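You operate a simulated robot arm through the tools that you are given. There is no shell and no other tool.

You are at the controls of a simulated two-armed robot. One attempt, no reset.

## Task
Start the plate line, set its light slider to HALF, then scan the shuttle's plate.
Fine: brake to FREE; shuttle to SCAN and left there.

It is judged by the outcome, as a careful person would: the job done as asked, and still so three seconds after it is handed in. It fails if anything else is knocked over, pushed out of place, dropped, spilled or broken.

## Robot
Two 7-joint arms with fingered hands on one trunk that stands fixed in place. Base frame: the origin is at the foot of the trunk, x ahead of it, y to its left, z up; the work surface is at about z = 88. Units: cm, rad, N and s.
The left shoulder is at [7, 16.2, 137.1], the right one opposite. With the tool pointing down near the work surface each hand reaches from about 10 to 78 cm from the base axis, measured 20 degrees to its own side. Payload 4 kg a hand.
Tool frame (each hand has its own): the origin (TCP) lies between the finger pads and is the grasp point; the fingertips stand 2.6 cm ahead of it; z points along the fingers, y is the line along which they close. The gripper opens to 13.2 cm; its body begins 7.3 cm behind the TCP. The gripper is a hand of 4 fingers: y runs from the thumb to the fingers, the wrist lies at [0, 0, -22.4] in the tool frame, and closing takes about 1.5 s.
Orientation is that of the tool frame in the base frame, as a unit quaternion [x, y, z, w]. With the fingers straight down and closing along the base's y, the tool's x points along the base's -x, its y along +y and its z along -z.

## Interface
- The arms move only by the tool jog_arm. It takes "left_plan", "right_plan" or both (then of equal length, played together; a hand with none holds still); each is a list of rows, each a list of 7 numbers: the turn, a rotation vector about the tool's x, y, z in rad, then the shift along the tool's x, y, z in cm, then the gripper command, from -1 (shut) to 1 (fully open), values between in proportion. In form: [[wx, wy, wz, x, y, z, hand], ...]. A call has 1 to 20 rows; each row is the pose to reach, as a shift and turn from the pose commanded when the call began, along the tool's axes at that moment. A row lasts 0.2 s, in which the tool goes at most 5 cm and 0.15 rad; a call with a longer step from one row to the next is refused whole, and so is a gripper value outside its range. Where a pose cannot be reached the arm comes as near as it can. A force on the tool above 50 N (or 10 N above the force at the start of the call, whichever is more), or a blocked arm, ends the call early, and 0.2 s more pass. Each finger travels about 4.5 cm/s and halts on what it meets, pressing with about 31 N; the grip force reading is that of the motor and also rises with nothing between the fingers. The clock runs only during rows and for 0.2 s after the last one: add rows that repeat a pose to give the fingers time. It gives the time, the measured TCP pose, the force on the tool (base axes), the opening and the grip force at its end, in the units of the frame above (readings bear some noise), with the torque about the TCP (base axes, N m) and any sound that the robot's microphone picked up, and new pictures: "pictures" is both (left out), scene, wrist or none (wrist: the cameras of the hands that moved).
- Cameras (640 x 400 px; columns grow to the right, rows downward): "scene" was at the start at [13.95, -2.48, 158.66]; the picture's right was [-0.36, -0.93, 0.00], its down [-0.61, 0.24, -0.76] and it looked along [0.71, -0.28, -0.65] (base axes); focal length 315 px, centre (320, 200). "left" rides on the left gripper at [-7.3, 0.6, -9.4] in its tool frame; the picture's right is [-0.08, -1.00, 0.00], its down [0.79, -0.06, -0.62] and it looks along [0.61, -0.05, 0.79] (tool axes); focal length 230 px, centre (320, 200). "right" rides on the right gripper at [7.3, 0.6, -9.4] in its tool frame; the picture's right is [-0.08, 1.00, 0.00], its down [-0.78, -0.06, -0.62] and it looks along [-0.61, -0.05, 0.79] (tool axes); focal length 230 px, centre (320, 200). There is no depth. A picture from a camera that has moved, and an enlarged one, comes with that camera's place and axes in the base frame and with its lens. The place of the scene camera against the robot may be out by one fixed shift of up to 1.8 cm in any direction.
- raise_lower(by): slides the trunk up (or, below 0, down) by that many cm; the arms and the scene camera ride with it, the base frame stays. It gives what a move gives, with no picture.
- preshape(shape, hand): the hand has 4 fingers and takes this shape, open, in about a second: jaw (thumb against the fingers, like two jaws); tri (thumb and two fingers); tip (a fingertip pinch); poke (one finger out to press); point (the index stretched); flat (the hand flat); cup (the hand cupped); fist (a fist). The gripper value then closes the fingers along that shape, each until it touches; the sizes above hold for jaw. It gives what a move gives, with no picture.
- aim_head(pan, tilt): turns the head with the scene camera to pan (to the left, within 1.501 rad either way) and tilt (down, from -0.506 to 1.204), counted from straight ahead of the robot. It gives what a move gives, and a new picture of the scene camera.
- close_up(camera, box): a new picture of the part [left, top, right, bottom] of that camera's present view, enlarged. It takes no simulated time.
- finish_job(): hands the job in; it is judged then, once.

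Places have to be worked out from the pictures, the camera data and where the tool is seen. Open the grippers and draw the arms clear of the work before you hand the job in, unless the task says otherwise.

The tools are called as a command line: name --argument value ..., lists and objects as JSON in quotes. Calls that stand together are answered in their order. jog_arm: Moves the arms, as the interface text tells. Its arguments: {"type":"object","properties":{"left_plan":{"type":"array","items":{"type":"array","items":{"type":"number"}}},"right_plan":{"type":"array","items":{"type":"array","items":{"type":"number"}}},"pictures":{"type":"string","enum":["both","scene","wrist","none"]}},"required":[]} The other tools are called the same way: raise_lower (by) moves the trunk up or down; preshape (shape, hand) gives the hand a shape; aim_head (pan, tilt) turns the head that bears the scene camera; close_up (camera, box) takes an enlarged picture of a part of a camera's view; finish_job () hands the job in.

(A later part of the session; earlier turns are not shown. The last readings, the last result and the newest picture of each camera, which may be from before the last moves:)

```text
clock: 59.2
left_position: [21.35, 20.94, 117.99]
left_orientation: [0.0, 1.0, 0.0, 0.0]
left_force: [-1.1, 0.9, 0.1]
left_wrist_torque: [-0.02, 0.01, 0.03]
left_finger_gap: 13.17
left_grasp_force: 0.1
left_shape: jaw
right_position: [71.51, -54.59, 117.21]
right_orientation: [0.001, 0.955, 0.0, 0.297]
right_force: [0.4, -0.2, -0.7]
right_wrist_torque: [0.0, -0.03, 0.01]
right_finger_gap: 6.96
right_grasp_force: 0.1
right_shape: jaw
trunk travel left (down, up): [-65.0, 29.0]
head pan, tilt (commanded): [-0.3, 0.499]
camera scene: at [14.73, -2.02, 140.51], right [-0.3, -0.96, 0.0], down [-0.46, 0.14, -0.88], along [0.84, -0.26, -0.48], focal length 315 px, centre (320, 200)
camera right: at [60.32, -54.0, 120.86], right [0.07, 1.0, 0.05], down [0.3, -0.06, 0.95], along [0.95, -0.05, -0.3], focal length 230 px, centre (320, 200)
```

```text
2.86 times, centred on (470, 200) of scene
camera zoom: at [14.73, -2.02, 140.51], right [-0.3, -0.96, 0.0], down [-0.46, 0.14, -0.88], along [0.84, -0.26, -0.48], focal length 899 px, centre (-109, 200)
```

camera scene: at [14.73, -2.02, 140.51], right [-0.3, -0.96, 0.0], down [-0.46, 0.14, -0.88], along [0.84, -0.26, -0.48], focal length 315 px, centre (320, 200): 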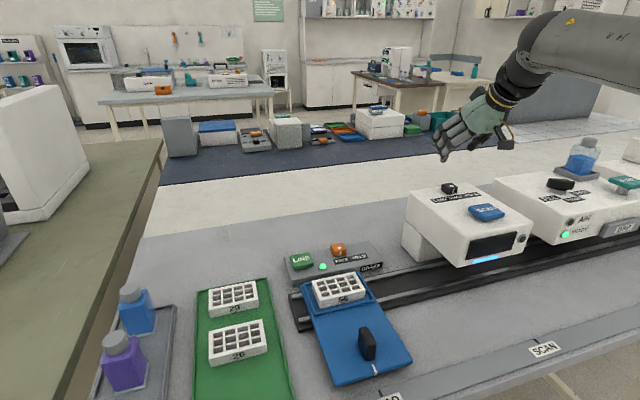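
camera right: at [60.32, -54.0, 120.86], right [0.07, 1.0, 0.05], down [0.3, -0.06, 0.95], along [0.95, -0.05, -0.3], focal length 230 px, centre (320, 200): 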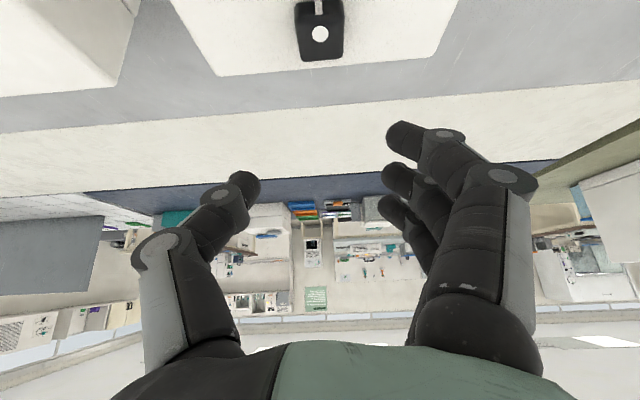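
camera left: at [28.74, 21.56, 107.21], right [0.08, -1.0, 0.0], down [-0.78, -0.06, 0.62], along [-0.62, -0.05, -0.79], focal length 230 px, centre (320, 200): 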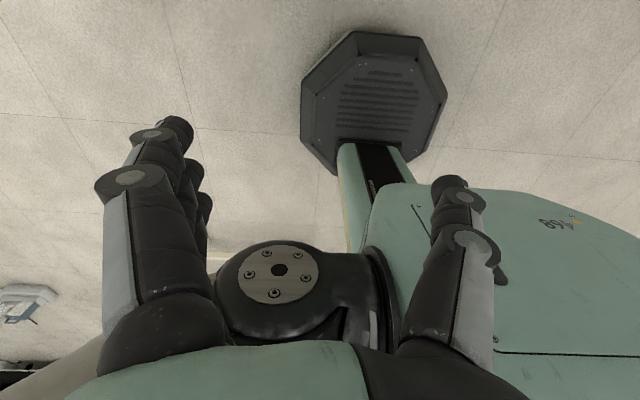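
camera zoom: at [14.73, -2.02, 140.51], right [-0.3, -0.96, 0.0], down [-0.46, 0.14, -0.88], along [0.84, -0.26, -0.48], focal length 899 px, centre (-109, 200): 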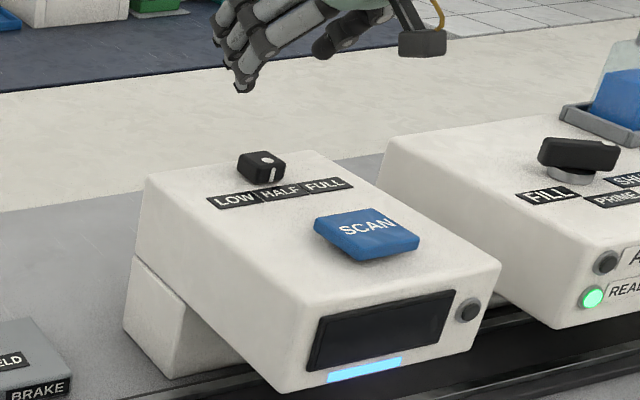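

The slider stays at HALF. For the shuttle I raise the trunk back 20 cm, so the arm isn't over-folded near the body, and bring the right hand above the handle at about (43,-20,112).

raise_lower --by 20

jog_arm --right_plan '[[0, 0, 0, 3.1, 2.9, 0.4, 0.06], [0, 0, 0, 6.3, 5.8, 0.8, 0.06], [0, 0, 0, 9.4, 8.7, 1.1, 0.06], [0, 0, 0, 12.5, 11.5, 1.5, 0.06], [0, 0, 0, 15.7, 14.4, 1.9, 0.06], [0, 0, 0, 18.8, 17.3, 2.3, 0.06], [0, 0, 0, 21.9, 20.2, 2.6, 0.06], [0, 0, 0, 25.1, 23.1, 3, 0.06], [0, 0, 0, 28.2, 26, 3.4, 0.06], [0, 0, 0, 31.3, 28.8, 3.8, 0.06], [0, 0, 0, 34.5, 31.7, 4.1, 0.06], [0, 0, 0, 37.6, 34.6, 4.5, 0.06]]' --pictures "both"

```text
clock: 61.3
left_position: [21.42, 20.94, 138.02]
left_orientation: [0.0, 1.0, 0.0, 0.0]
left_force: [-0.4, 0.7, 0.8]
left_wrist_torque: [-0.01, -0.01, -0.02]
left_finger_gap: 13.21
left_grasp_force: 0.2
left_shape: jaw
right_position: [71.46, -54.63, 137.14]
right_orientation: [0.001, 0.955, 0.002, 0.296]
right_force: [0.0, 0.5, 0.3]
right_wrist_torque: [-0.03, 0.03, -0.02]
right_finger_gap: 6.97
right_grasp_force: 0.0
right_shape: jaw
trunk travel left (down, up): [-85.0, 9.0]
head pan, tilt (commanded): [-0.3, 0.499]
```

```text
clock: 63.9
left_position: [21.46, 21.07, 138.0]
left_orientation: [-0.001, 1.0, -0.001, 0.0]
left_force: [-0.4, 1.1, 0.1]
left_wrist_torque: [-0.06, -0.01, 0.03]
left_finger_gap: 13.19
left_grasp_force: 0.1
left_shape: jaw
right_position: [48.13, -20.57, 116.1]
right_orientation: [0.002, 0.955, -0.001, 0.295]
right_force: [0.0, -0.1, 0.0]
right_wrist_torque: [-0.07, 0.05, -0.01]
right_finger_gap: 6.98
right_grasp_force: 0.1
right_shape: jaw
right hand out of reach, approached as far as the arm can: row 11, 12
trunk travel left (down, up): [-85.0, 9.0]
head pan, tilt (commanded): [-0.3, 0.499]
camera scene: at [14.81, -1.79, 160.5], right [-0.3, -0.95, 0.0], down [-0.46, 0.14, -0.88], along [0.84, -0.26, -0.48], focal length 315 px, centre (320, 200)
camera right: at [36.91, -19.94, 119.75], right [0.07, 1.0, 0.05], down [0.3, -0.06, 0.95], along [0.95, -0.05, -0.3], focal length 230 px, centre (320, 200)
```

scene: 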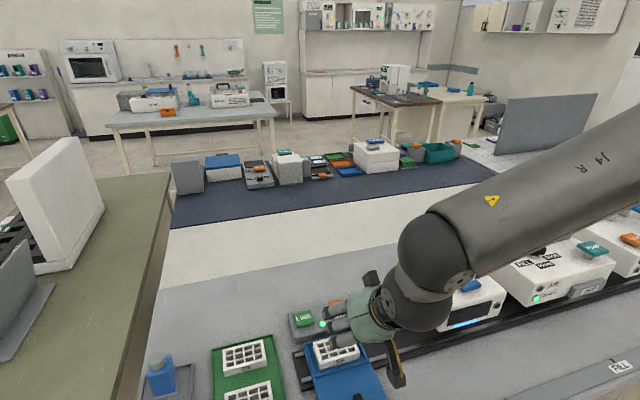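
right: 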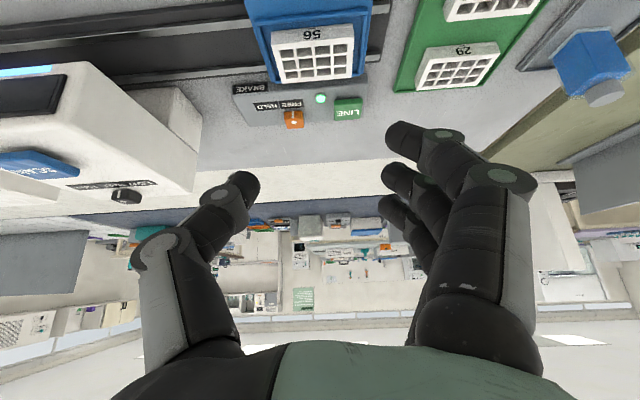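

The arm is near its fold limit at this tilt, so I use less tilt here. I bring the hand to (44,-20,110) at 0.2 rad and look down at the handle.

jog_arm --right_plan '[[0, 0.1, 0, 1.7, 0.15, 0.7, 0.06], [0, 0.2, 0, 3.4, 0.3, 1.35, 0.06], [0, 0.3, 0, 5.1, 0.45, 2, 0.06], [0, 0.4, 0, 6.8, 0.57, 2.7, 0.06]]' --pictures "wrist"

aim_head --pan -0.45 --tilt 0.8

```text
clock: 64.9
left_position: [21.52, 20.75, 138.01]
left_orientation: [-0.001, 1.0, -0.001, 0.0]
left_force: [0.3, -0.2, -0.1]
left_wrist_torque: [0.02, 0.02, -0.03]
left_finger_gap: 13.18
left_grasp_force: 0.0
left_shape: jaw
right_position: [44.03, -20.18, 109.9]
right_orientation: [0.002, 0.995, 0.002, 0.099]
right_force: [0.2, -0.1, -0.6]
right_wrist_torque: [0.02, 0.0, 0.0]
right_finger_gap: 6.97
right_grasp_force: 0.1
right_shape: jaw
trunk travel left (down, up): [-85.0, 9.0]
head pan, tilt (commanded): [-0.3, 0.499]
camera right: at [35.2, -19.74, 117.63], right [0.08, 1.0, 0.02], down [0.65, -0.07, 0.76], along [0.76, -0.05, -0.65], focal length 230 px, centre (320, 200)
```

right: 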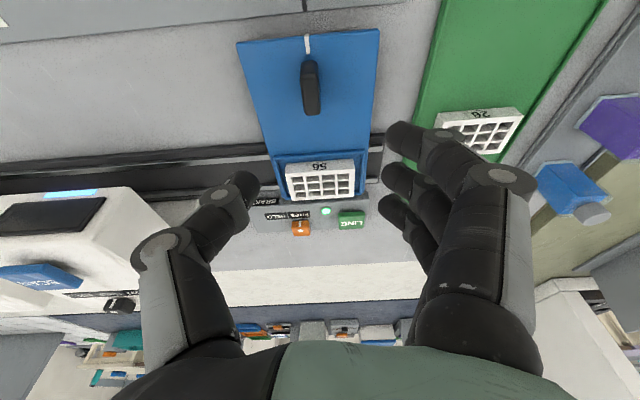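

```text
clock: 65.7
left_position: [21.35, 20.9, 137.96]
left_orientation: [0.0, 1.0, 0.0, -0.001]
left_force: [0.5, -0.6, -0.6]
left_wrist_torque: [0.0, -0.02, 0.0]
left_finger_gap: 13.2
left_grasp_force: 0.1
left_shape: jaw
right_position: [43.93, -20.34, 109.95]
right_orientation: [0.001, 0.995, 0.001, 0.1]
right_force: [1.3, 0.1, -0.1]
right_wrist_torque: [0.01, 0.01, -0.01]
right_finger_gap: 7.0
right_grasp_force: 0.0
right_shape: jaw
trunk travel left (down, up): [-85.0, 9.0]
head pan, tilt (commanded): [-0.45, 0.799]
camera scene: at [13.32, -2.95, 157.92], right [-0.43, -0.9, 0.0], down [-0.65, 0.31, -0.7], along [0.63, -0.3, -0.72], focal length 315 px, centre (320, 200)
```

scene: 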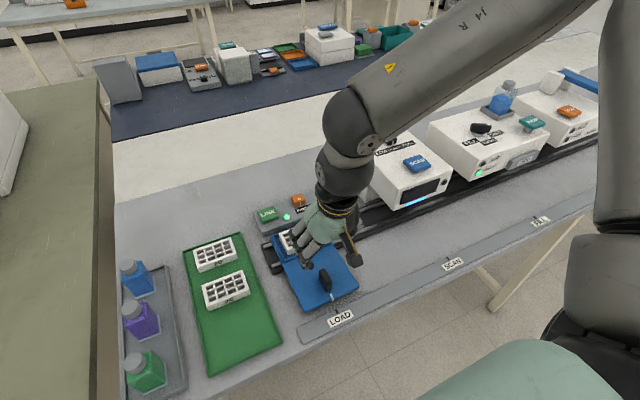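

I zoom on the handle from the wrist camera to measure it.

close_up --camera "right" --box '[230, 0, 390, 140]'

close_up --camera "scene" --box '[260, 230, 400, 340]'

close_up --camera "scene" --box '[360, 130, 560, 290]'

```text
2.86 times, centred on (310, 70) of right
camera zoom: at [35.14, -19.69, 117.66], right [0.08, 1.0, 0.02], down [0.65, -0.07, 0.76], along [0.76, -0.05, -0.65], focal length 657 px, centre (349, 571)
```

zoom: 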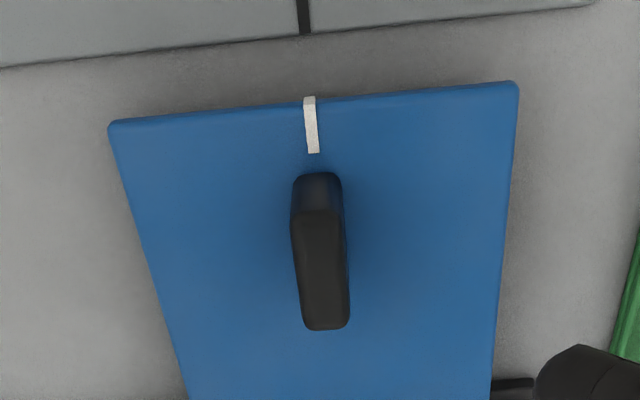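

```text
3.64 times, centred on (330, 285) of scene
camera zoom: at [13.32, -2.95, 157.92], right [-0.43, -0.9, 0.0], down [-0.65, 0.31, -0.7], along [0.63, -0.3, -0.72], focal length 1144 px, centre (284, -109)
```

zoom: 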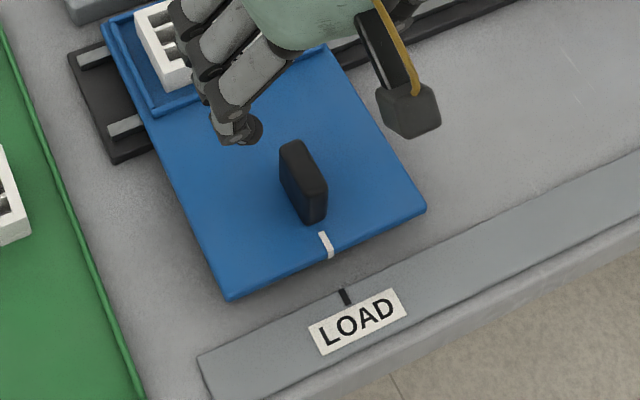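

```text
2.50 times, centred on (460, 210) of scene
camera zoom: at [13.32, -2.95, 157.92], right [-0.43, -0.9, 0.0], down [-0.65, 0.31, -0.7], along [0.63, -0.3, -0.72], focal length 787 px, centre (-30, 175)
```

zoom: 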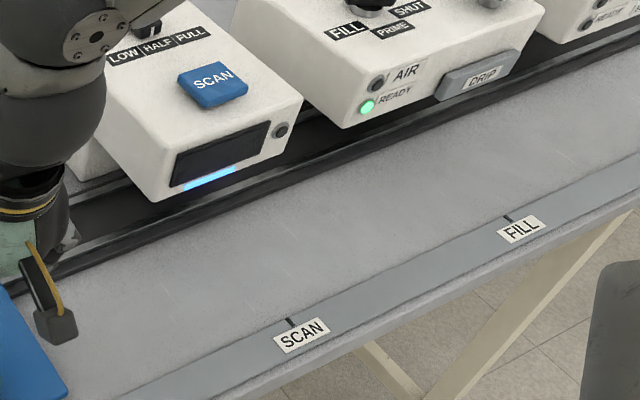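

The handle is about 1.75 × 4.4 cm, centred at (46.5,-21.15) with its top at z ≈ 93.2. The shuttle mark and LOAD tick are at y ≈ -21.2 and SCAN at y ≈ -53.95, so it must travel about 32.75 cm. I descend over the handle in two stages.

jog_arm --right_plan '[[0, 0, 0, 0.1, -0.3, 4, 0.06], [0, 0, 0, 0.25, -0.6, 8, 0.06], [0, 0, 0, 0.37, -0.85, 12.1, 0.06]]' --pictures "both"

```text
clock: 66.5
left_position: [21.49, 20.91, 138.03]
left_orientation: [0.0, 1.0, 0.0, 0.0]
left_force: [0.9, -0.1, 0.3]
left_wrist_torque: [-0.01, -0.04, 0.01]
left_finger_gap: 13.21
left_grasp_force: 0.1
left_shape: jaw
right_position: [45.9, -20.85, 97.95]
right_orientation: [0.002, 0.995, 0.001, 0.1]
right_force: [-0.4, 0.6, 0.0]
right_wrist_torque: [0.0, 0.01, -0.02]
right_finger_gap: 6.97
right_grasp_force: 0.1
right_shape: jaw
trunk travel left (down, up): [-85.0, 9.0]
head pan, tilt (commanded): [-0.45, 0.799]
camera scene: at [13.4, -2.94, 157.91], right [-0.44, -0.9, 0.0], down [-0.65, 0.31, -0.7], along [0.63, -0.3, -0.72], focal length 315 px, centre (320, 200)
camera right: at [37.11, -20.47, 105.74], right [0.08, 1.0, 0.02], down [0.65, -0.07, 0.76], along [0.76, -0.05, -0.65], focal length 230 px, centre (320, 200)
```

scene: 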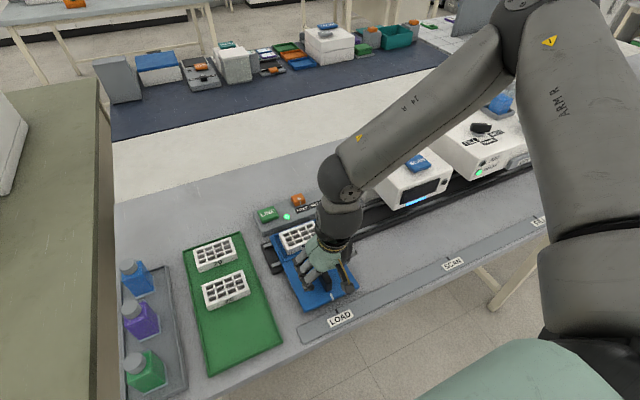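
right: 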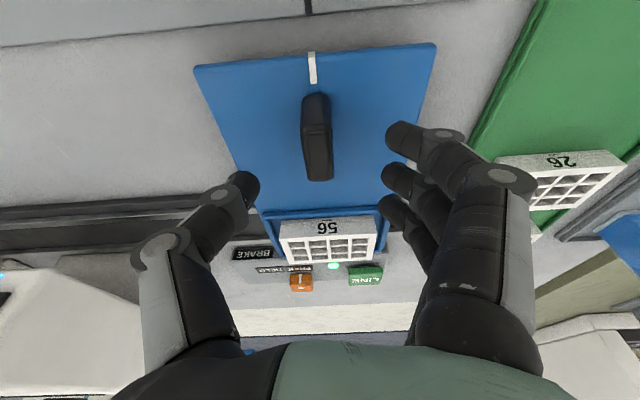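

The handle sits between thumb and fingers. I go down another 3.6 cm, leaving the fingertips just above the shuttle deck.

jog_arm --right_plan '[[0, 0, 0, 0.36, -0.1, 1.76, 0.06], [0, 0, 0, 0.6, -0.2, 2.94, 0.06], [0, 0, 0, 0.72, -0.25, 3.53, 0.06]]' --pictures "both"

```text
clock: 67.3
left_position: [21.38, 20.99, 137.98]
left_orientation: [0.0, 1.0, 0.0, 0.0]
left_force: [0.1, -0.1, -0.3]
left_wrist_torque: [0.03, 0.02, -0.01]
left_finger_gap: 13.2
left_grasp_force: 0.0
left_shape: jaw
right_position: [45.63, -22.33, 96.29]
right_orientation: [0.002, 0.995, 0.002, 0.1]
right_force: [-0.7, -0.3, 0.1]
right_wrist_torque: [-0.03, -0.04, -0.01]
right_finger_gap: 6.97
right_grasp_force: 0.1
right_shape: jaw
right hand out of reach, approached as far as the arm can: row 1, 2, 3
trunk travel left (down, up): [-85.0, 9.0]
head pan, tilt (commanded): [-0.45, 0.799]
camera scene: at [13.3, -2.88, 157.91], right [-0.44, -0.9, 0.0], down [-0.65, 0.31, -0.7], along [0.63, -0.3, -0.72], focal length 315 px, centre (320, 200)
camera right: at [36.8, -21.88, 103.98], right [0.08, 1.0, 0.02], down [0.65, -0.07, 0.76], along [0.76, -0.05, -0.65], focal length 230 px, centre (320, 200)
```

scene: 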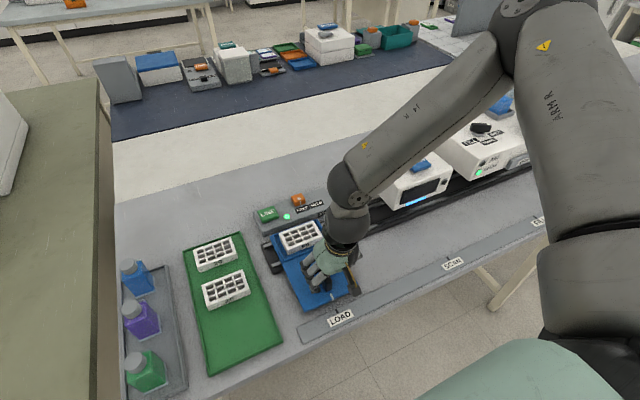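
right: 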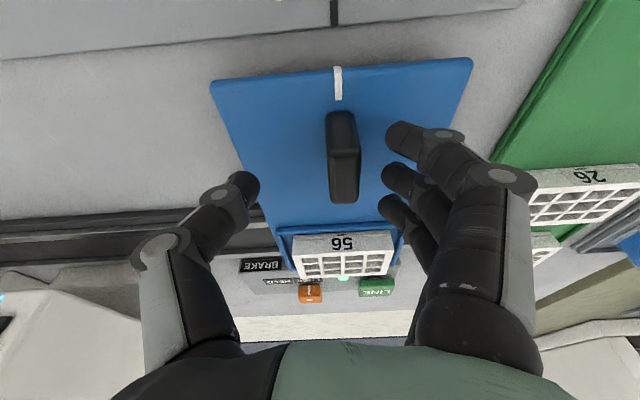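

The same elbow sphere blocks going down here, so I raise the hand 10 cm and lower the trunk 10 cm, which frees the descent.

jog_arm --right_plan '[[0, 0, 0, -0.66, 0.4, -3.3, 0.06], [0, 0, 0, -1.33, 0.8, -6.5, 0.06], [0, 0, 0, -2.1, 1.18, -9.8, 0.06]]' --pictures "none"

raise_lower --by -10

```text
clock: 68.1
left_position: [21.36, 20.91, 137.99]
left_orientation: [0.0, 1.0, -0.001, 0.0]
left_force: [-0.1, 0.4, 0.9]
left_wrist_torque: [0.02, -0.01, 0.03]
left_finger_gap: 13.18
left_grasp_force: 0.0
left_shape: jaw
right_position: [45.81, -21.19, 106.19]
right_orientation: [0.002, 0.995, 0.002, 0.1]
right_force: [-0.3, -0.3, 0.2]
right_wrist_torque: [0.0, -0.01, -0.01]
right_finger_gap: 6.98
right_grasp_force: 0.1
right_shape: jaw
trunk travel left (down, up): [-85.0, 9.0]
head pan, tilt (commanded): [-0.45, 0.799]
```

```text
clock: 69.5
left_position: [21.47, 20.99, 127.78]
left_orientation: [0.0, 1.0, -0.001, 0.001]
left_force: [-0.8, -0.2, 0.0]
left_wrist_torque: [0.01, 0.02, 0.0]
left_finger_gap: 13.19
left_grasp_force: 0.0
left_shape: jaw
right_position: [45.83, -21.19, 96.21]
right_orientation: [0.001, 0.995, 0.002, 0.1]
right_force: [1.2, 0.5, 0.2]
right_wrist_torque: [0.01, 0.0, 0.0]
right_finger_gap: 6.98
right_grasp_force: 0.1
right_shape: jaw
trunk travel left (down, up): [-75.0, 19.0]
head pan, tilt (commanded): [-0.45, 0.799]
```

The hand is at (45.8,-21.2,96.2) over the handle. I lower it 1.9 cm.

jog_arm --right_plan '[[0, 0, 0, 0.1, 0, 0.95, 0.06], [0, 0, 0, 0.2, 0, 1.9, 0.06]]' --pictures "both"

```text
clock: 70.1
left_position: [21.5, 20.86, 128.0]
left_orientation: [0.0, 1.0, 0.0, 0.0]
left_force: [-0.6, 0.0, 0.2]
left_wrist_torque: [0.01, -0.02, 0.0]
left_finger_gap: 13.18
left_grasp_force: 0.0
left_shape: jaw
right_position: [46.13, -21.18, 94.36]
right_orientation: [0.002, 0.995, 0.001, 0.1]
right_force: [-0.1, -0.1, 0.3]
right_wrist_torque: [-0.02, -0.01, 0.0]
right_finger_gap: 6.99
right_grasp_force: 0.1
right_shape: jaw
trunk travel left (down, up): [-75.0, 19.0]
head pan, tilt (commanded): [-0.45, 0.799]
camera scene: at [13.36, -2.93, 147.91], right [-0.44, -0.9, 0.0], down [-0.65, 0.31, -0.7], along [0.63, -0.3, -0.72], focal length 315 px, centre (320, 200)
camera right: at [37.29, -20.65, 102.06], right [0.08, 1.0, 0.02], down [0.65, -0.07, 0.76], along [0.76, -0.05, -0.65], focal length 230 px, centre (320, 200)
```

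scene: 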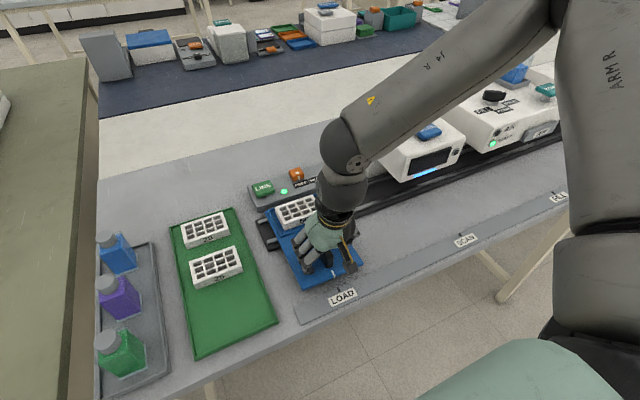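
right: 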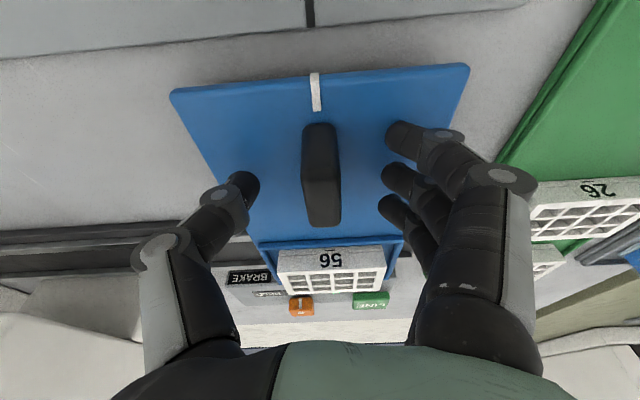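

The handle is centred in the open jaw, so I close the gripper on it.

jog_arm --right_plan '[[0, 0, 0, 0, 0, 0, -0.3], [0, 0, 0, 0, 0, 0, -0.6], [0, 0, 0, 0, 0, 0, -0.8], [0, 0, 0, 0, 0, 0, -1], [0, 0, 0, 0, 0, 0, -1], [0, 0, 0, 0, 0, 0, -1], [0, 0, 0, 0, 0, 0, -1]]' --pictures "both"

```text
clock: 71.7
left_position: [21.5, 20.96, 127.91]
left_orientation: [0.0, 1.0, 0.0, 0.0]
left_force: [-0.1, 0.1, -0.5]
left_wrist_torque: [0.01, -0.01, 0.0]
left_finger_gap: 13.21
left_grasp_force: 0.1
left_shape: jaw
right_position: [46.12, -21.18, 94.27]
right_orientation: [0.001, 0.995, 0.002, 0.1]
right_force: [1.0, -1.2, -2.4]
right_wrist_torque: [-0.05, 0.13, -0.19]
right_finger_gap: 0.76
right_grasp_force: 30.9
right_shape: jaw
trunk travel left (down, up): [-75.0, 19.0]
head pan, tilt (commanded): [-0.45, 0.799]
camera scene: at [13.37, -2.94, 147.9], right [-0.44, -0.9, 0.0], down [-0.65, 0.31, -0.7], along [0.63, -0.3, -0.72], focal length 315 px, centre (320, 200)
camera right: at [37.3, -20.69, 102.05], right [0.08, 1.0, 0.02], down [0.65, -0.07, 0.76], along [0.76, -0.05, -0.65], focal length 230 px, centre (320, 200)
```

scene: 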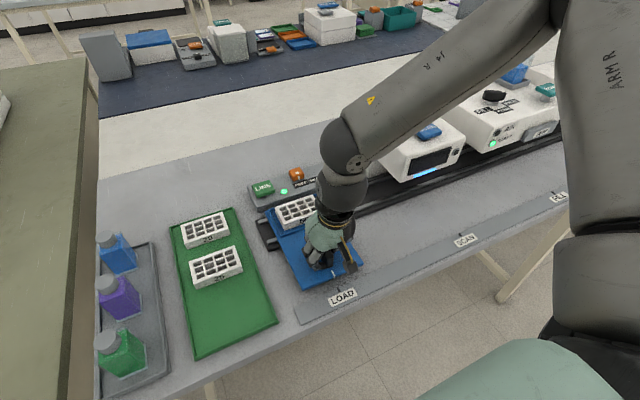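
right: 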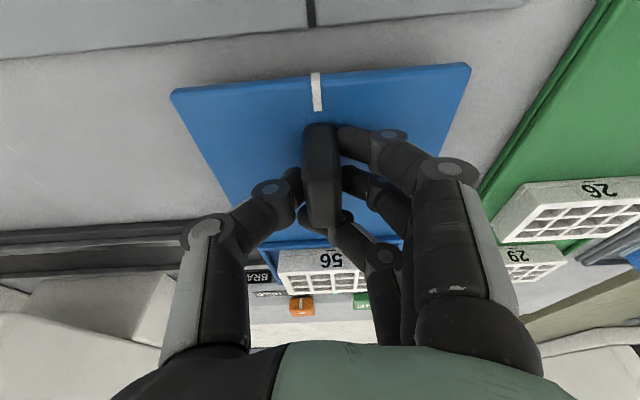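

The handle is held. I slide the shuttle along -y at about 9 cm/s, the first 16 cm, and check.

jog_arm --right_plan '[[0, 0, 0, 0, -0.6, 0, -1], [0, 0, 0, 0, -1.6, 0, -1], [0, 0, 0, 0, -3.2, 0, -1], [0, 0, 0, 0, -5, 0, -1], [0, 0, 0, 0, -6.8, 0, -1], [0, 0, 0, 0, -8.6, 0, -1], [0, 0, 0, 0, -10.4, 0, -1], [0, 0, 0, 0, -12.2, 0, -1], [0, 0, 0, 0, -13.8, 0, -1], [0, 0, 0, 0, -15, 0, -1], [0, 0, 0, 0, -16, 0, -1]]' --pictures "both"

```text
clock: 74.1
left_position: [21.51, 20.81, 127.87]
left_orientation: [0.0, 1.0, 0.0, -0.001]
left_force: [-0.5, -0.1, 0.4]
left_wrist_torque: [-0.02, -0.03, -0.01]
left_finger_gap: 13.17
left_grasp_force: 0.1
left_shape: jaw
right_position: [46.13, -37.15, 94.39]
right_orientation: [0.001, 0.995, 0.002, 0.1]
right_force: [5.8, 0.7, -0.2]
right_wrist_torque: [0.01, 0.07, -0.25]
right_finger_gap: 0.71
right_grasp_force: 31.1
right_shape: jaw
trunk travel left (down, up): [-75.0, 19.0]
head pan, tilt (commanded): [-0.45, 0.799]
camera scene: at [13.42, -2.98, 147.9], right [-0.44, -0.9, 0.0], down [-0.65, 0.31, -0.7], along [0.63, -0.3, -0.72], focal length 315 px, centre (320, 200)
camera right: at [37.28, -36.61, 102.04], right [0.08, 1.0, 0.02], down [0.65, -0.07, 0.76], along [0.76, -0.05, -0.65], focal length 230 px, centre (320, 200)
```

scene: 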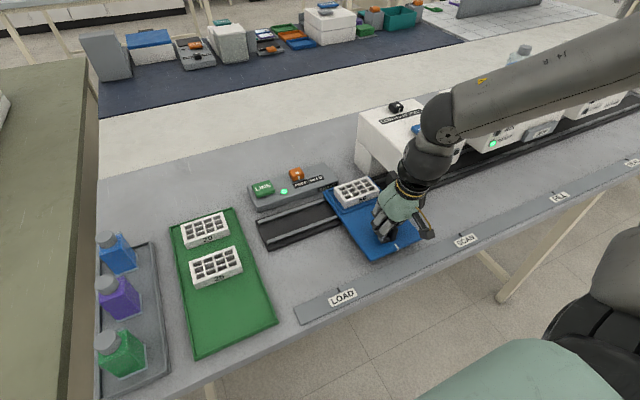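
right: 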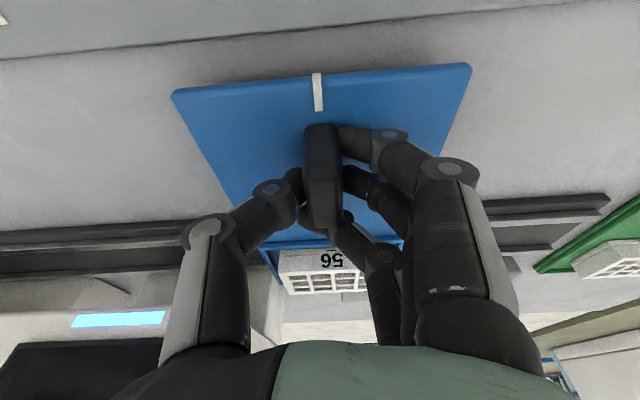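

The shuttle is sliding smoothly with low forces and good clearance to the scanner. I continue 14 cm and then check alignment with SCAN.

jog_arm --right_plan '[[0, 0, 0, 0, -0.6, 0, -1], [0, 0, 0, 0, -1.6, 0, -1], [0, 0, 0, 0, -3, 0, -1], [0, 0, 0, 0, -4.6, 0, -1], [0, 0, 0, 0, -6.2, 0, -1], [0, 0, 0, 0, -7.8, 0, -1], [0, 0, 0, 0, -9.4, 0, -1], [0, 0, 0, 0, -11, 0, -1], [0, 0, 0, 0, -12.4, 0, -1], [0, 0, 0, 0, -13.4, 0, -1], [0, 0, 0, 0, -14, 0, -1]]' --pictures "both"

close_up --camera "right" --box '[230, 0, 410, 140]'

```text
clock: 76.5
left_position: [21.46, 20.9, 127.98]
left_orientation: [0.0, 1.0, 0.001, -0.001]
left_force: [0.6, 0.2, -0.3]
left_wrist_torque: [-0.03, 0.0, 0.02]
left_finger_gap: 13.18
left_grasp_force: 0.0
left_shape: jaw
right_position: [45.98, -51.16, 94.18]
right_orientation: [0.001, 0.995, 0.002, 0.1]
right_force: [7.5, -0.1, 6.7]
right_wrist_torque: [0.03, 0.1, -0.28]
right_finger_gap: 0.73
right_grasp_force: 31.1
right_shape: jaw
trunk travel left (down, up): [-75.0, 19.0]
head pan, tilt (commanded): [-0.45, 0.799]
camera scene: at [13.41, -2.85, 147.91], right [-0.44, -0.9, 0.0], down [-0.65, 0.31, -0.7], along [0.63, -0.3, -0.72], focal length 315 px, centre (320, 200)
camera right: at [37.27, -50.65, 102.0], right [0.08, 1.0, 0.02], down [0.65, -0.07, 0.76], along [0.76, -0.05, -0.65], focal length 230 px, centre (320, 200)
```

scene: 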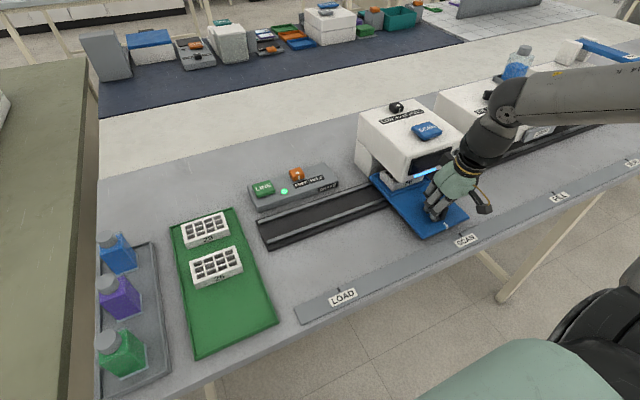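
right: 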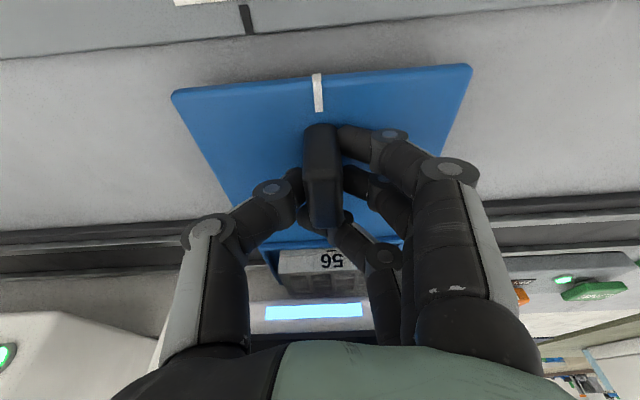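

```text
2.86 times, centred on (320, 70) of right
camera zoom: at [37.27, -50.65, 102.0], right [0.08, 1.0, 0.02], down [0.65, -0.07, 0.76], along [0.76, -0.05, -0.65], focal length 657 px, centre (320, 571)
```

zoom: 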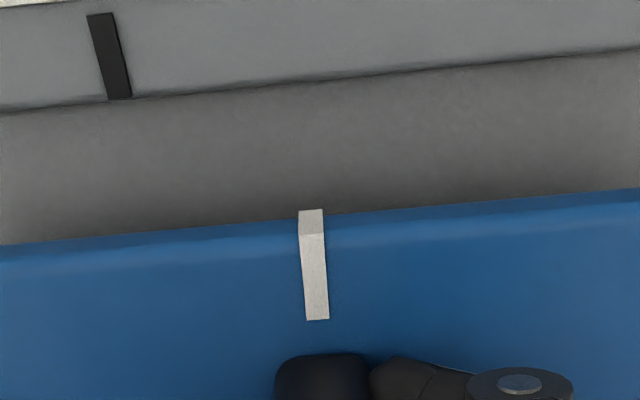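

The mark on the shuttle is at y ≈ -51.0 and the SCAN tick at ≈ -54.1, so about 3 cm remain. I move 2.7 cm and recheck.

jog_arm --right_plan '[[0, 0, 0, 0, -0.5, 0, -1], [0, 0, 0, 0, -1.1, 0, -1], [0, 0, 0, 0, -1.7, 0, -1], [0, 0, 0, 0, -2.3, 0, -1], [0, 0, 0, 0, -2.7, 0, -1]]' --pictures "both"

close_up --camera "right" --box '[230, 0, 410, 140]'

close_up --camera "scene" --box '[340, 80, 540, 270]'

```text
clock: 77.7
left_position: [21.44, 20.84, 127.92]
left_orientation: [0.0, 1.0, 0.0, -0.001]
left_force: [0.0, 0.3, -0.8]
left_wrist_torque: [-0.03, -0.03, -0.02]
left_finger_gap: 13.21
left_grasp_force: 0.1
left_shape: jaw
right_position: [46.22, -53.98, 94.21]
right_orientation: [0.001, 0.995, 0.001, 0.101]
right_force: [7.2, -4.6, 9.0]
right_wrist_torque: [-0.02, 0.11, -0.24]
right_finger_gap: 0.7
right_grasp_force: 30.8
right_shape: jaw
trunk travel left (down, up): [-75.0, 19.0]
head pan, tilt (commanded): [-0.45, 0.799]
camera scene: at [13.36, -2.9, 147.91], right [-0.44, -0.9, 0.0], down [-0.65, 0.31, -0.7], along [0.63, -0.3, -0.72], focal length 315 px, centre (320, 200)
camera right: at [37.27, -53.37, 101.98], right [0.08, 1.0, 0.02], down [0.65, -0.07, 0.76], along [0.76, -0.05, -0.65], focal length 230 px, centre (320, 200)
```

scene: 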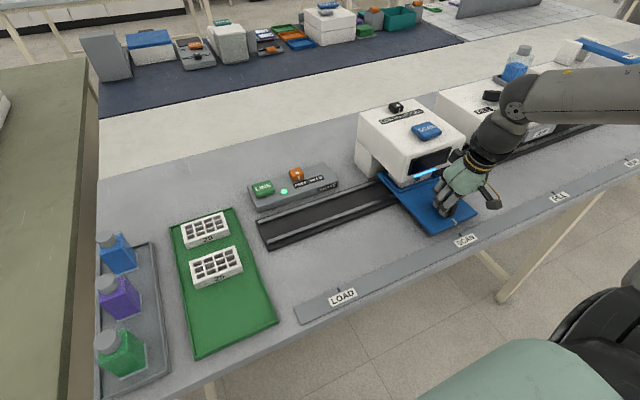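
right: 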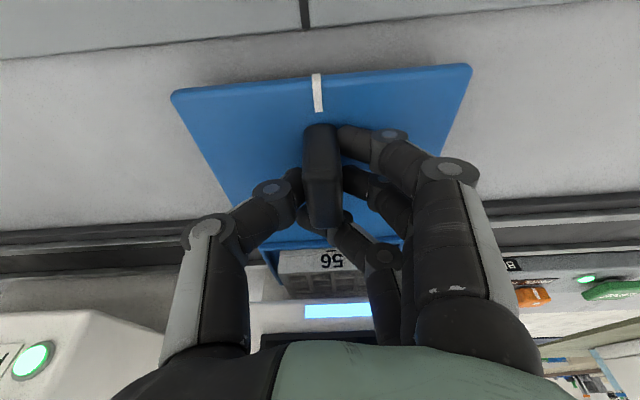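

```text
2.86 times, centred on (320, 70) of right
camera zoom: at [37.27, -53.37, 101.98], right [0.08, 1.0, 0.02], down [0.65, -0.07, 0.76], along [0.76, -0.05, -0.65], focal length 657 px, centre (320, 571)
```

zoom: 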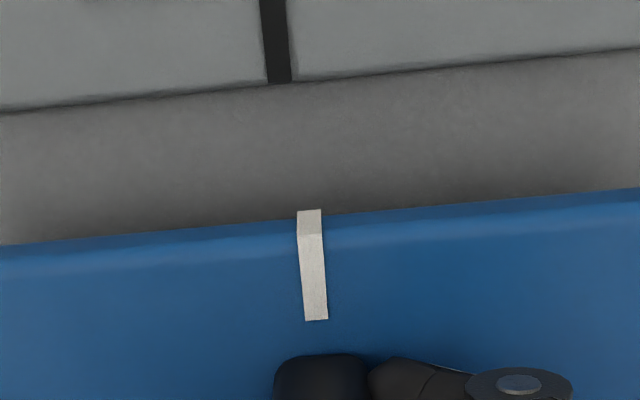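

```text
2.11 times, centred on (440, 175) of scene
camera zoom: at [13.36, -2.9, 147.91], right [-0.44, -0.9, 0.0], down [-0.65, 0.31, -0.7], along [0.63, -0.3, -0.72], focal length 662 px, centre (67, 253)
```

zoom: 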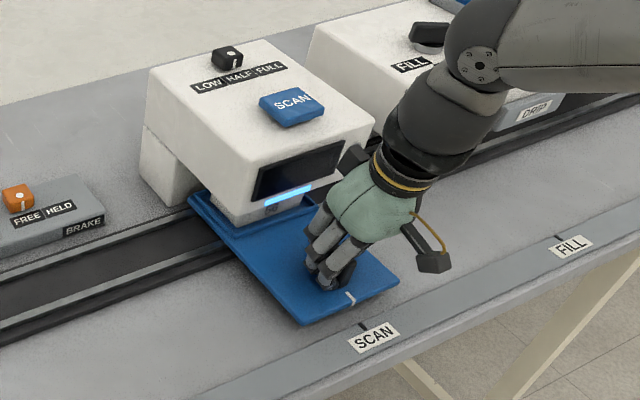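

The mark is about 0.3 cm short of the SCAN tick, and the tool feels a slight pull toward it, like a detent. I move 0.3 cm more and recheck.

jog_arm --right_plan '[[0, 0, 0, 0, -0.15, 0, -1], [0, 0, 0, 0, -0.3, 0, -1], [0, 0, 0, 0, -0.3, 0, -1]]' --pictures "none"

close_up --camera "right" --box '[230, 0, 410, 140]'

```text
clock: 78.5
left_position: [21.47, 20.89, 127.97]
left_orientation: [0.0, 1.0, -0.001, 0.001]
left_force: [-0.4, 0.6, 0.4]
left_wrist_torque: [-0.03, 0.01, -0.01]
left_finger_gap: 13.21
left_grasp_force: 0.0
left_shape: jaw
right_position: [46.2, -54.09, 94.23]
right_orientation: [0.002, 0.995, 0.002, 0.1]
right_force: [5.7, -1.1, 8.5]
right_wrist_torque: [0.01, 0.08, -0.27]
right_finger_gap: 0.69
right_grasp_force: 30.8
right_shape: jaw
trunk travel left (down, up): [-75.0, 19.0]
head pan, tilt (commanded): [-0.45, 0.799]
```

```text
2.86 times, centred on (320, 70) of right
camera zoom: at [37.28, -53.56, 101.99], right [0.08, 1.0, 0.02], down [0.65, -0.07, 0.76], along [0.76, -0.05, -0.65], focal length 657 px, centre (320, 571)
```

zoom: 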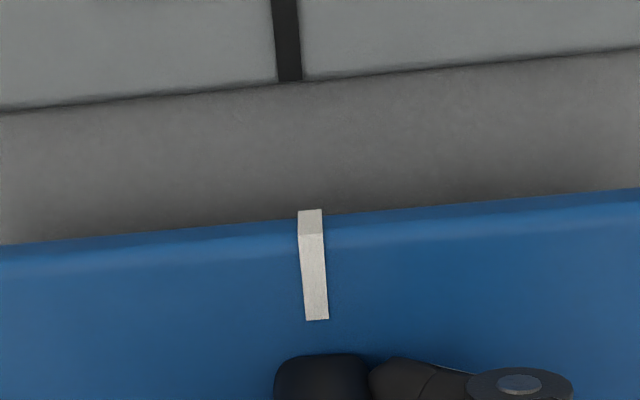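

About 0.15–0.2 cm remains, so I nudge another 0.25 cm and then check again.

jog_arm --right_plan '[[0, 0, 0, 0, -0.12, 0, -1], [0, 0, 0, 0, -0.25, 0, -1], [0, 0, 0, 0, -0.25, 0, -1]]' --pictures "none"

close_up --camera "right" --box '[230, 0, 410, 140]'

close_up --camera "scene" --box '[400, 170, 520, 260]'

```text
clock: 79.3
left_position: [21.47, 21.05, 127.93]
left_orientation: [-0.001, 1.0, 0.0, 0.0]
left_force: [0.3, 0.1, -0.2]
left_wrist_torque: [-0.01, -0.04, 0.01]
left_finger_gap: 13.21
left_grasp_force: 0.2
left_shape: jaw
right_position: [46.15, -54.41, 94.16]
right_orientation: [0.001, 0.995, 0.002, 0.099]
right_force: [5.8, 2.0, 7.1]
right_wrist_torque: [0.09, 0.13, -0.25]
right_finger_gap: 0.72
right_grasp_force: 31.3
right_shape: jaw
trunk travel left (down, up): [-75.0, 19.0]
head pan, tilt (commanded): [-0.45, 0.799]
```

```text
2.86 times, centred on (320, 70) of right
camera zoom: at [37.29, -53.84, 102.01], right [0.08, 1.0, 0.02], down [0.65, -0.06, 0.76], along [0.76, -0.05, -0.65], focal length 657 px, centre (320, 571)
```

zoom: 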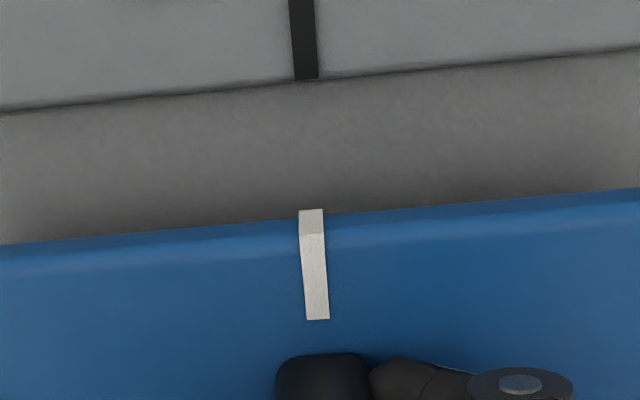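

```text
4.44 times, centred on (460, 215) of scene
camera zoom: at [13.38, -2.79, 147.91], right [-0.43, -0.9, 0.0], down [-0.65, 0.31, -0.7], along [0.63, -0.3, -0.72], focal length 1399 px, centre (-302, 133)
```

zoom: 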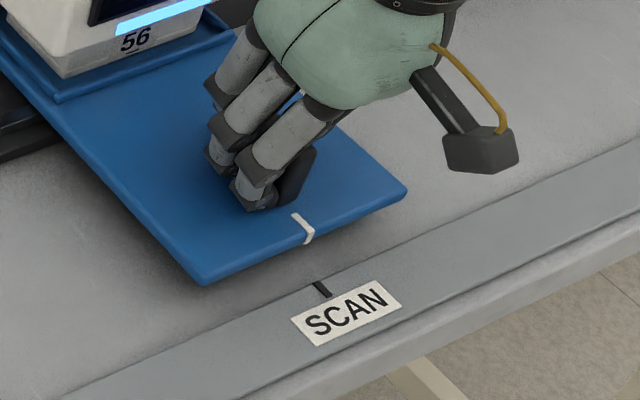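

The forces point to a detent centre at TCP y ≈ -54.2: -4.6, -1.1 and +2.0 N at -53.98, -54.09 and -54.41. I ease back 0.15 cm, open the fingers, and see whether the shuttle stays.

jog_arm --right_plan '[[0, 0, 0, 0, 0.15, 0, -1], [0, 0, 0, 0, 0.15, 0, -1], [0, 0, 0, 0, 0.15, 0, -0.5], [0, 0, 0, 0, 0.15, 0, -0.2], [0, 0, 0, 0, 0.15, 0, 0.06], [0, 0, 0, 0, 0.15, 0, 0.06], [0, 0, 0, 0, 0.15, 0, 0.06], [0, 0, 0, 0, 0.15, 0, 0.06]]' --pictures "wrist"

close_up --camera "right" --box '[230, 0, 410, 140]'

```text
clock: 81.1
left_position: [21.43, 20.93, 127.97]
left_orientation: [0.0, 1.0, 0.0, 0.0]
left_force: [0.8, -0.5, 0.2]
left_wrist_torque: [0.01, 0.02, -0.01]
left_finger_gap: 13.19
left_grasp_force: 0.1
left_shape: jaw
right_position: [45.98, -54.34, 94.21]
right_orientation: [0.002, 0.995, 0.001, 0.1]
right_force: [0.5, -0.4, 0.1]
right_wrist_torque: [0.02, 0.02, 0.0]
right_finger_gap: 6.9
right_grasp_force: 0.1
right_shape: jaw
trunk travel left (down, up): [-75.0, 19.0]
head pan, tilt (commanded): [-0.45, 0.799]
camera right: at [37.19, -53.77, 101.96], right [0.08, 1.0, 0.02], down [0.65, -0.07, 0.76], along [0.76, -0.05, -0.65], focal length 230 px, centre (320, 200)
```

right: 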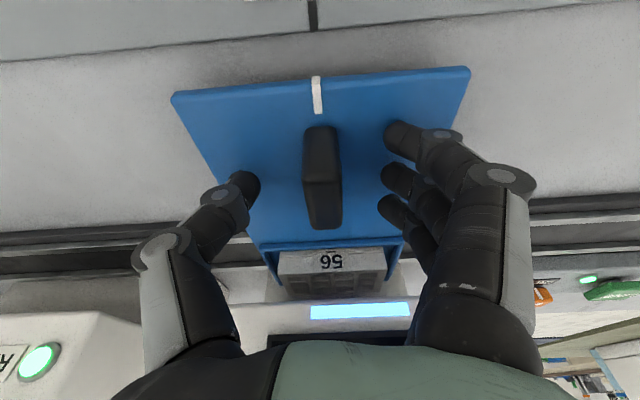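

```text
2.86 times, centred on (320, 70) of right
camera zoom: at [37.19, -53.77, 101.96], right [0.08, 1.0, 0.02], down [0.65, -0.07, 0.76], along [0.76, -0.05, -0.65], focal length 657 px, centre (320, 571)
```

zoom: 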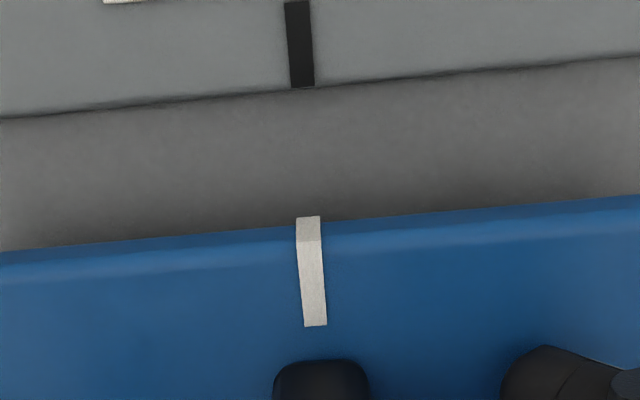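

The shuttle stays at SCAN after release: mark at y ≈ -54.19, tick at ≈ -54.10. I lift the hand straight up off the handle to z ≈ 116 and then close the fingers.

jog_arm --right_plan '[[0, 0, 0, -0.2, 0, -1, 0.06], [0, 0, 0, -0.5, 0, -2.5, 0.06], [0, 0, 0, -1.1, 0, -5.4, 0.06], [0, 0, 0, -1.8, 0, -9, 0.06], [0, 0, 0, -2.5, 0, -12.5, 0.06], [0, 0, 0, -3.2, 0, -16, -0.4], [0, 0, 0, -3.8, 0, -19, -1], [0, 0, 0, -4.38, 0, -21.6, -1], [0, 0, 0, -4.38, 0, -21.6, -1], [0, 0, 0, -4.38, 0, -21.6, -1], [0, 0, 0, -4.38, 0, -21.6, -1]]' --pictures "both"

close_up --camera "scene" --box '[340, 80, 540, 270]'

```text
clock: 83.5
left_position: [21.42, 20.91, 128.15]
left_orientation: [0.0, 1.0, 0.0, 0.0]
left_force: [-0.1, 0.1, -0.9]
left_wrist_torque: [-0.01, 0.01, -0.02]
left_finger_gap: 13.21
left_grasp_force: 0.0
left_shape: jaw
right_position: [46.02, -54.26, 116.22]
right_orientation: [0.002, 0.995, 0.001, 0.1]
right_force: [0.7, 0.5, -0.7]
right_wrist_torque: [0.0, 0.0, -0.02]
right_finger_gap: 0.0
right_grasp_force: 30.8
right_shape: jaw
trunk travel left (down, up): [-75.0, 19.0]
head pan, tilt (commanded): [-0.45, 0.799]
camera scene: at [13.31, -2.88, 147.91], right [-0.44, -0.9, 0.0], down [-0.65, 0.31, -0.7], along [0.63, -0.3, -0.72], focal length 315 px, centre (320, 200)
camera right: at [37.26, -53.73, 124.02], right [0.08, 1.0, 0.02], down [0.65, -0.07, 0.76], along [0.76, -0.05, -0.65], focal length 230 px, centre (320, 200)
```

scene: 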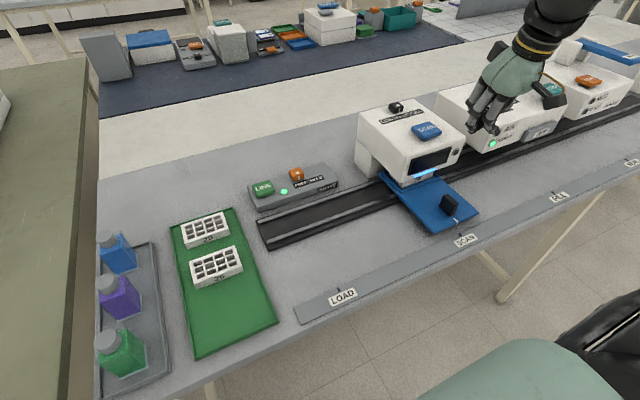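
right: 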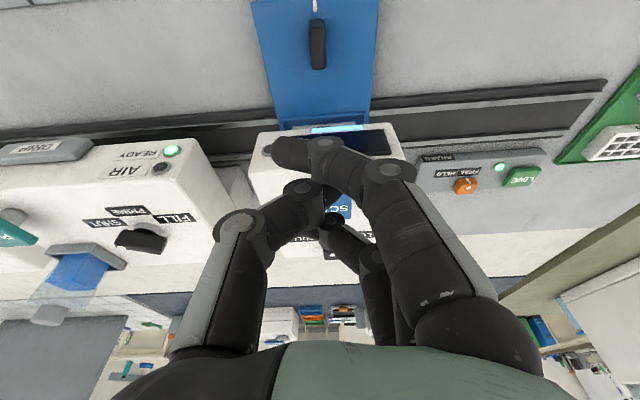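

```text
2.11 times, centred on (440, 175) of scene
camera zoom: at [13.31, -2.88, 147.91], right [-0.44, -0.9, 0.0], down [-0.65, 0.31, -0.7], along [0.63, -0.3, -0.72], focal length 662 px, centre (67, 253)
```

zoom: 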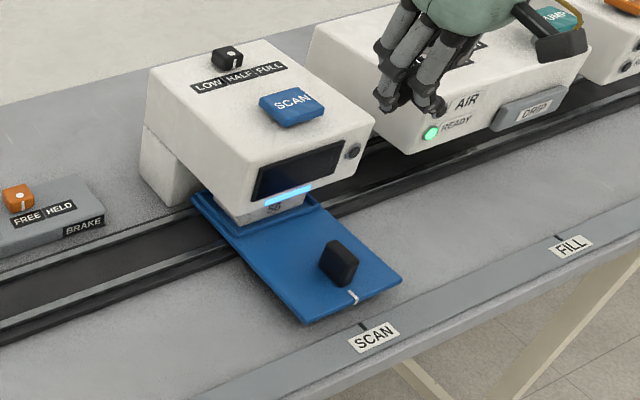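

The hand is clear and the shuttle sits at SCAN. SCAN button works out to about (58.6,-53.7,106.3), so I move above it at z ≈ 116 with the fingers closed.

jog_arm --right_plan '[[0, 0, 0, -3.2, 0.15, 0.66, -1], [0, 0, 0, -6.4, 0.3, 1.3, -1], [0, 0, 0, -9.6, 0.45, 1.95, -1], [0, 0, 0, -12.8, 0.6, 2.6, -1]]' --pictures "both"

close_up --camera "scene" --box '[340, 60, 540, 250]'

```text
clock: 84.5
left_position: [21.55, 20.96, 127.82]
left_orientation: [0.0, 1.0, 0.0, -0.001]
left_force: [-0.1, -0.5, -0.1]
left_wrist_torque: [0.02, 0.02, -0.03]
left_finger_gap: 13.18
left_grasp_force: 0.0
left_shape: jaw
right_position: [59.46, -53.64, 116.09]
right_orientation: [0.002, 0.995, 0.001, 0.099]
right_force: [-0.1, 0.7, -0.3]
right_wrist_torque: [-0.03, 0.06, 0.01]
right_finger_gap: 0.01
right_grasp_force: 31.1
right_shape: jaw
trunk travel left (down, up): [-75.0, 19.0]
head pan, tilt (commanded): [-0.45, 0.799]
camera scene: at [13.59, -2.82, 147.88], right [-0.44, -0.9, 0.0], down [-0.65, 0.31, -0.7], along [0.63, -0.3, -0.72], focal length 315 px, centre (320, 200)
camera right: at [50.58, -53.18, 123.82], right [0.08, 1.0, 0.02], down [0.65, -0.07, 0.76], along [0.76, -0.05, -0.65], focal length 230 px, centre (320, 200)
```

scene: 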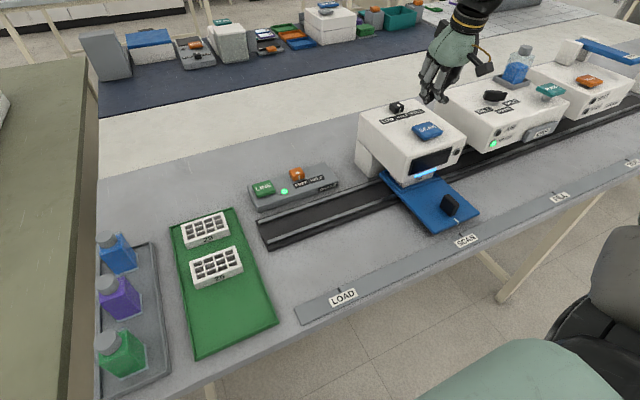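
right: 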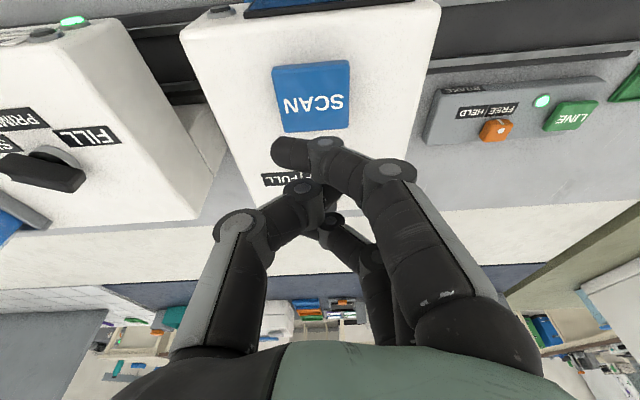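

```text
2.11 times, centred on (440, 155) of scene
camera zoom: at [13.59, -2.82, 147.88], right [-0.44, -0.9, 0.0], down [-0.65, 0.31, -0.7], along [0.63, -0.3, -0.72], focal length 662 px, centre (67, 295)
```

zoom: 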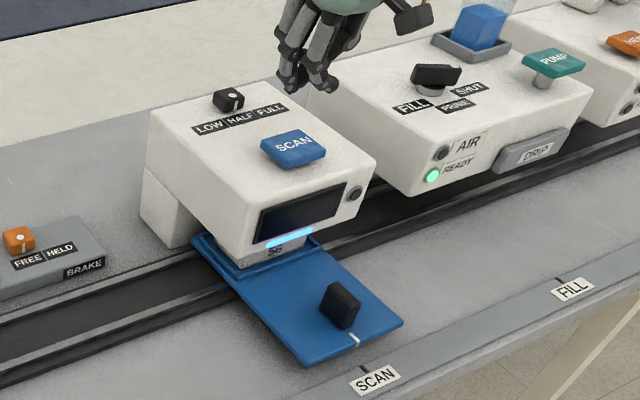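

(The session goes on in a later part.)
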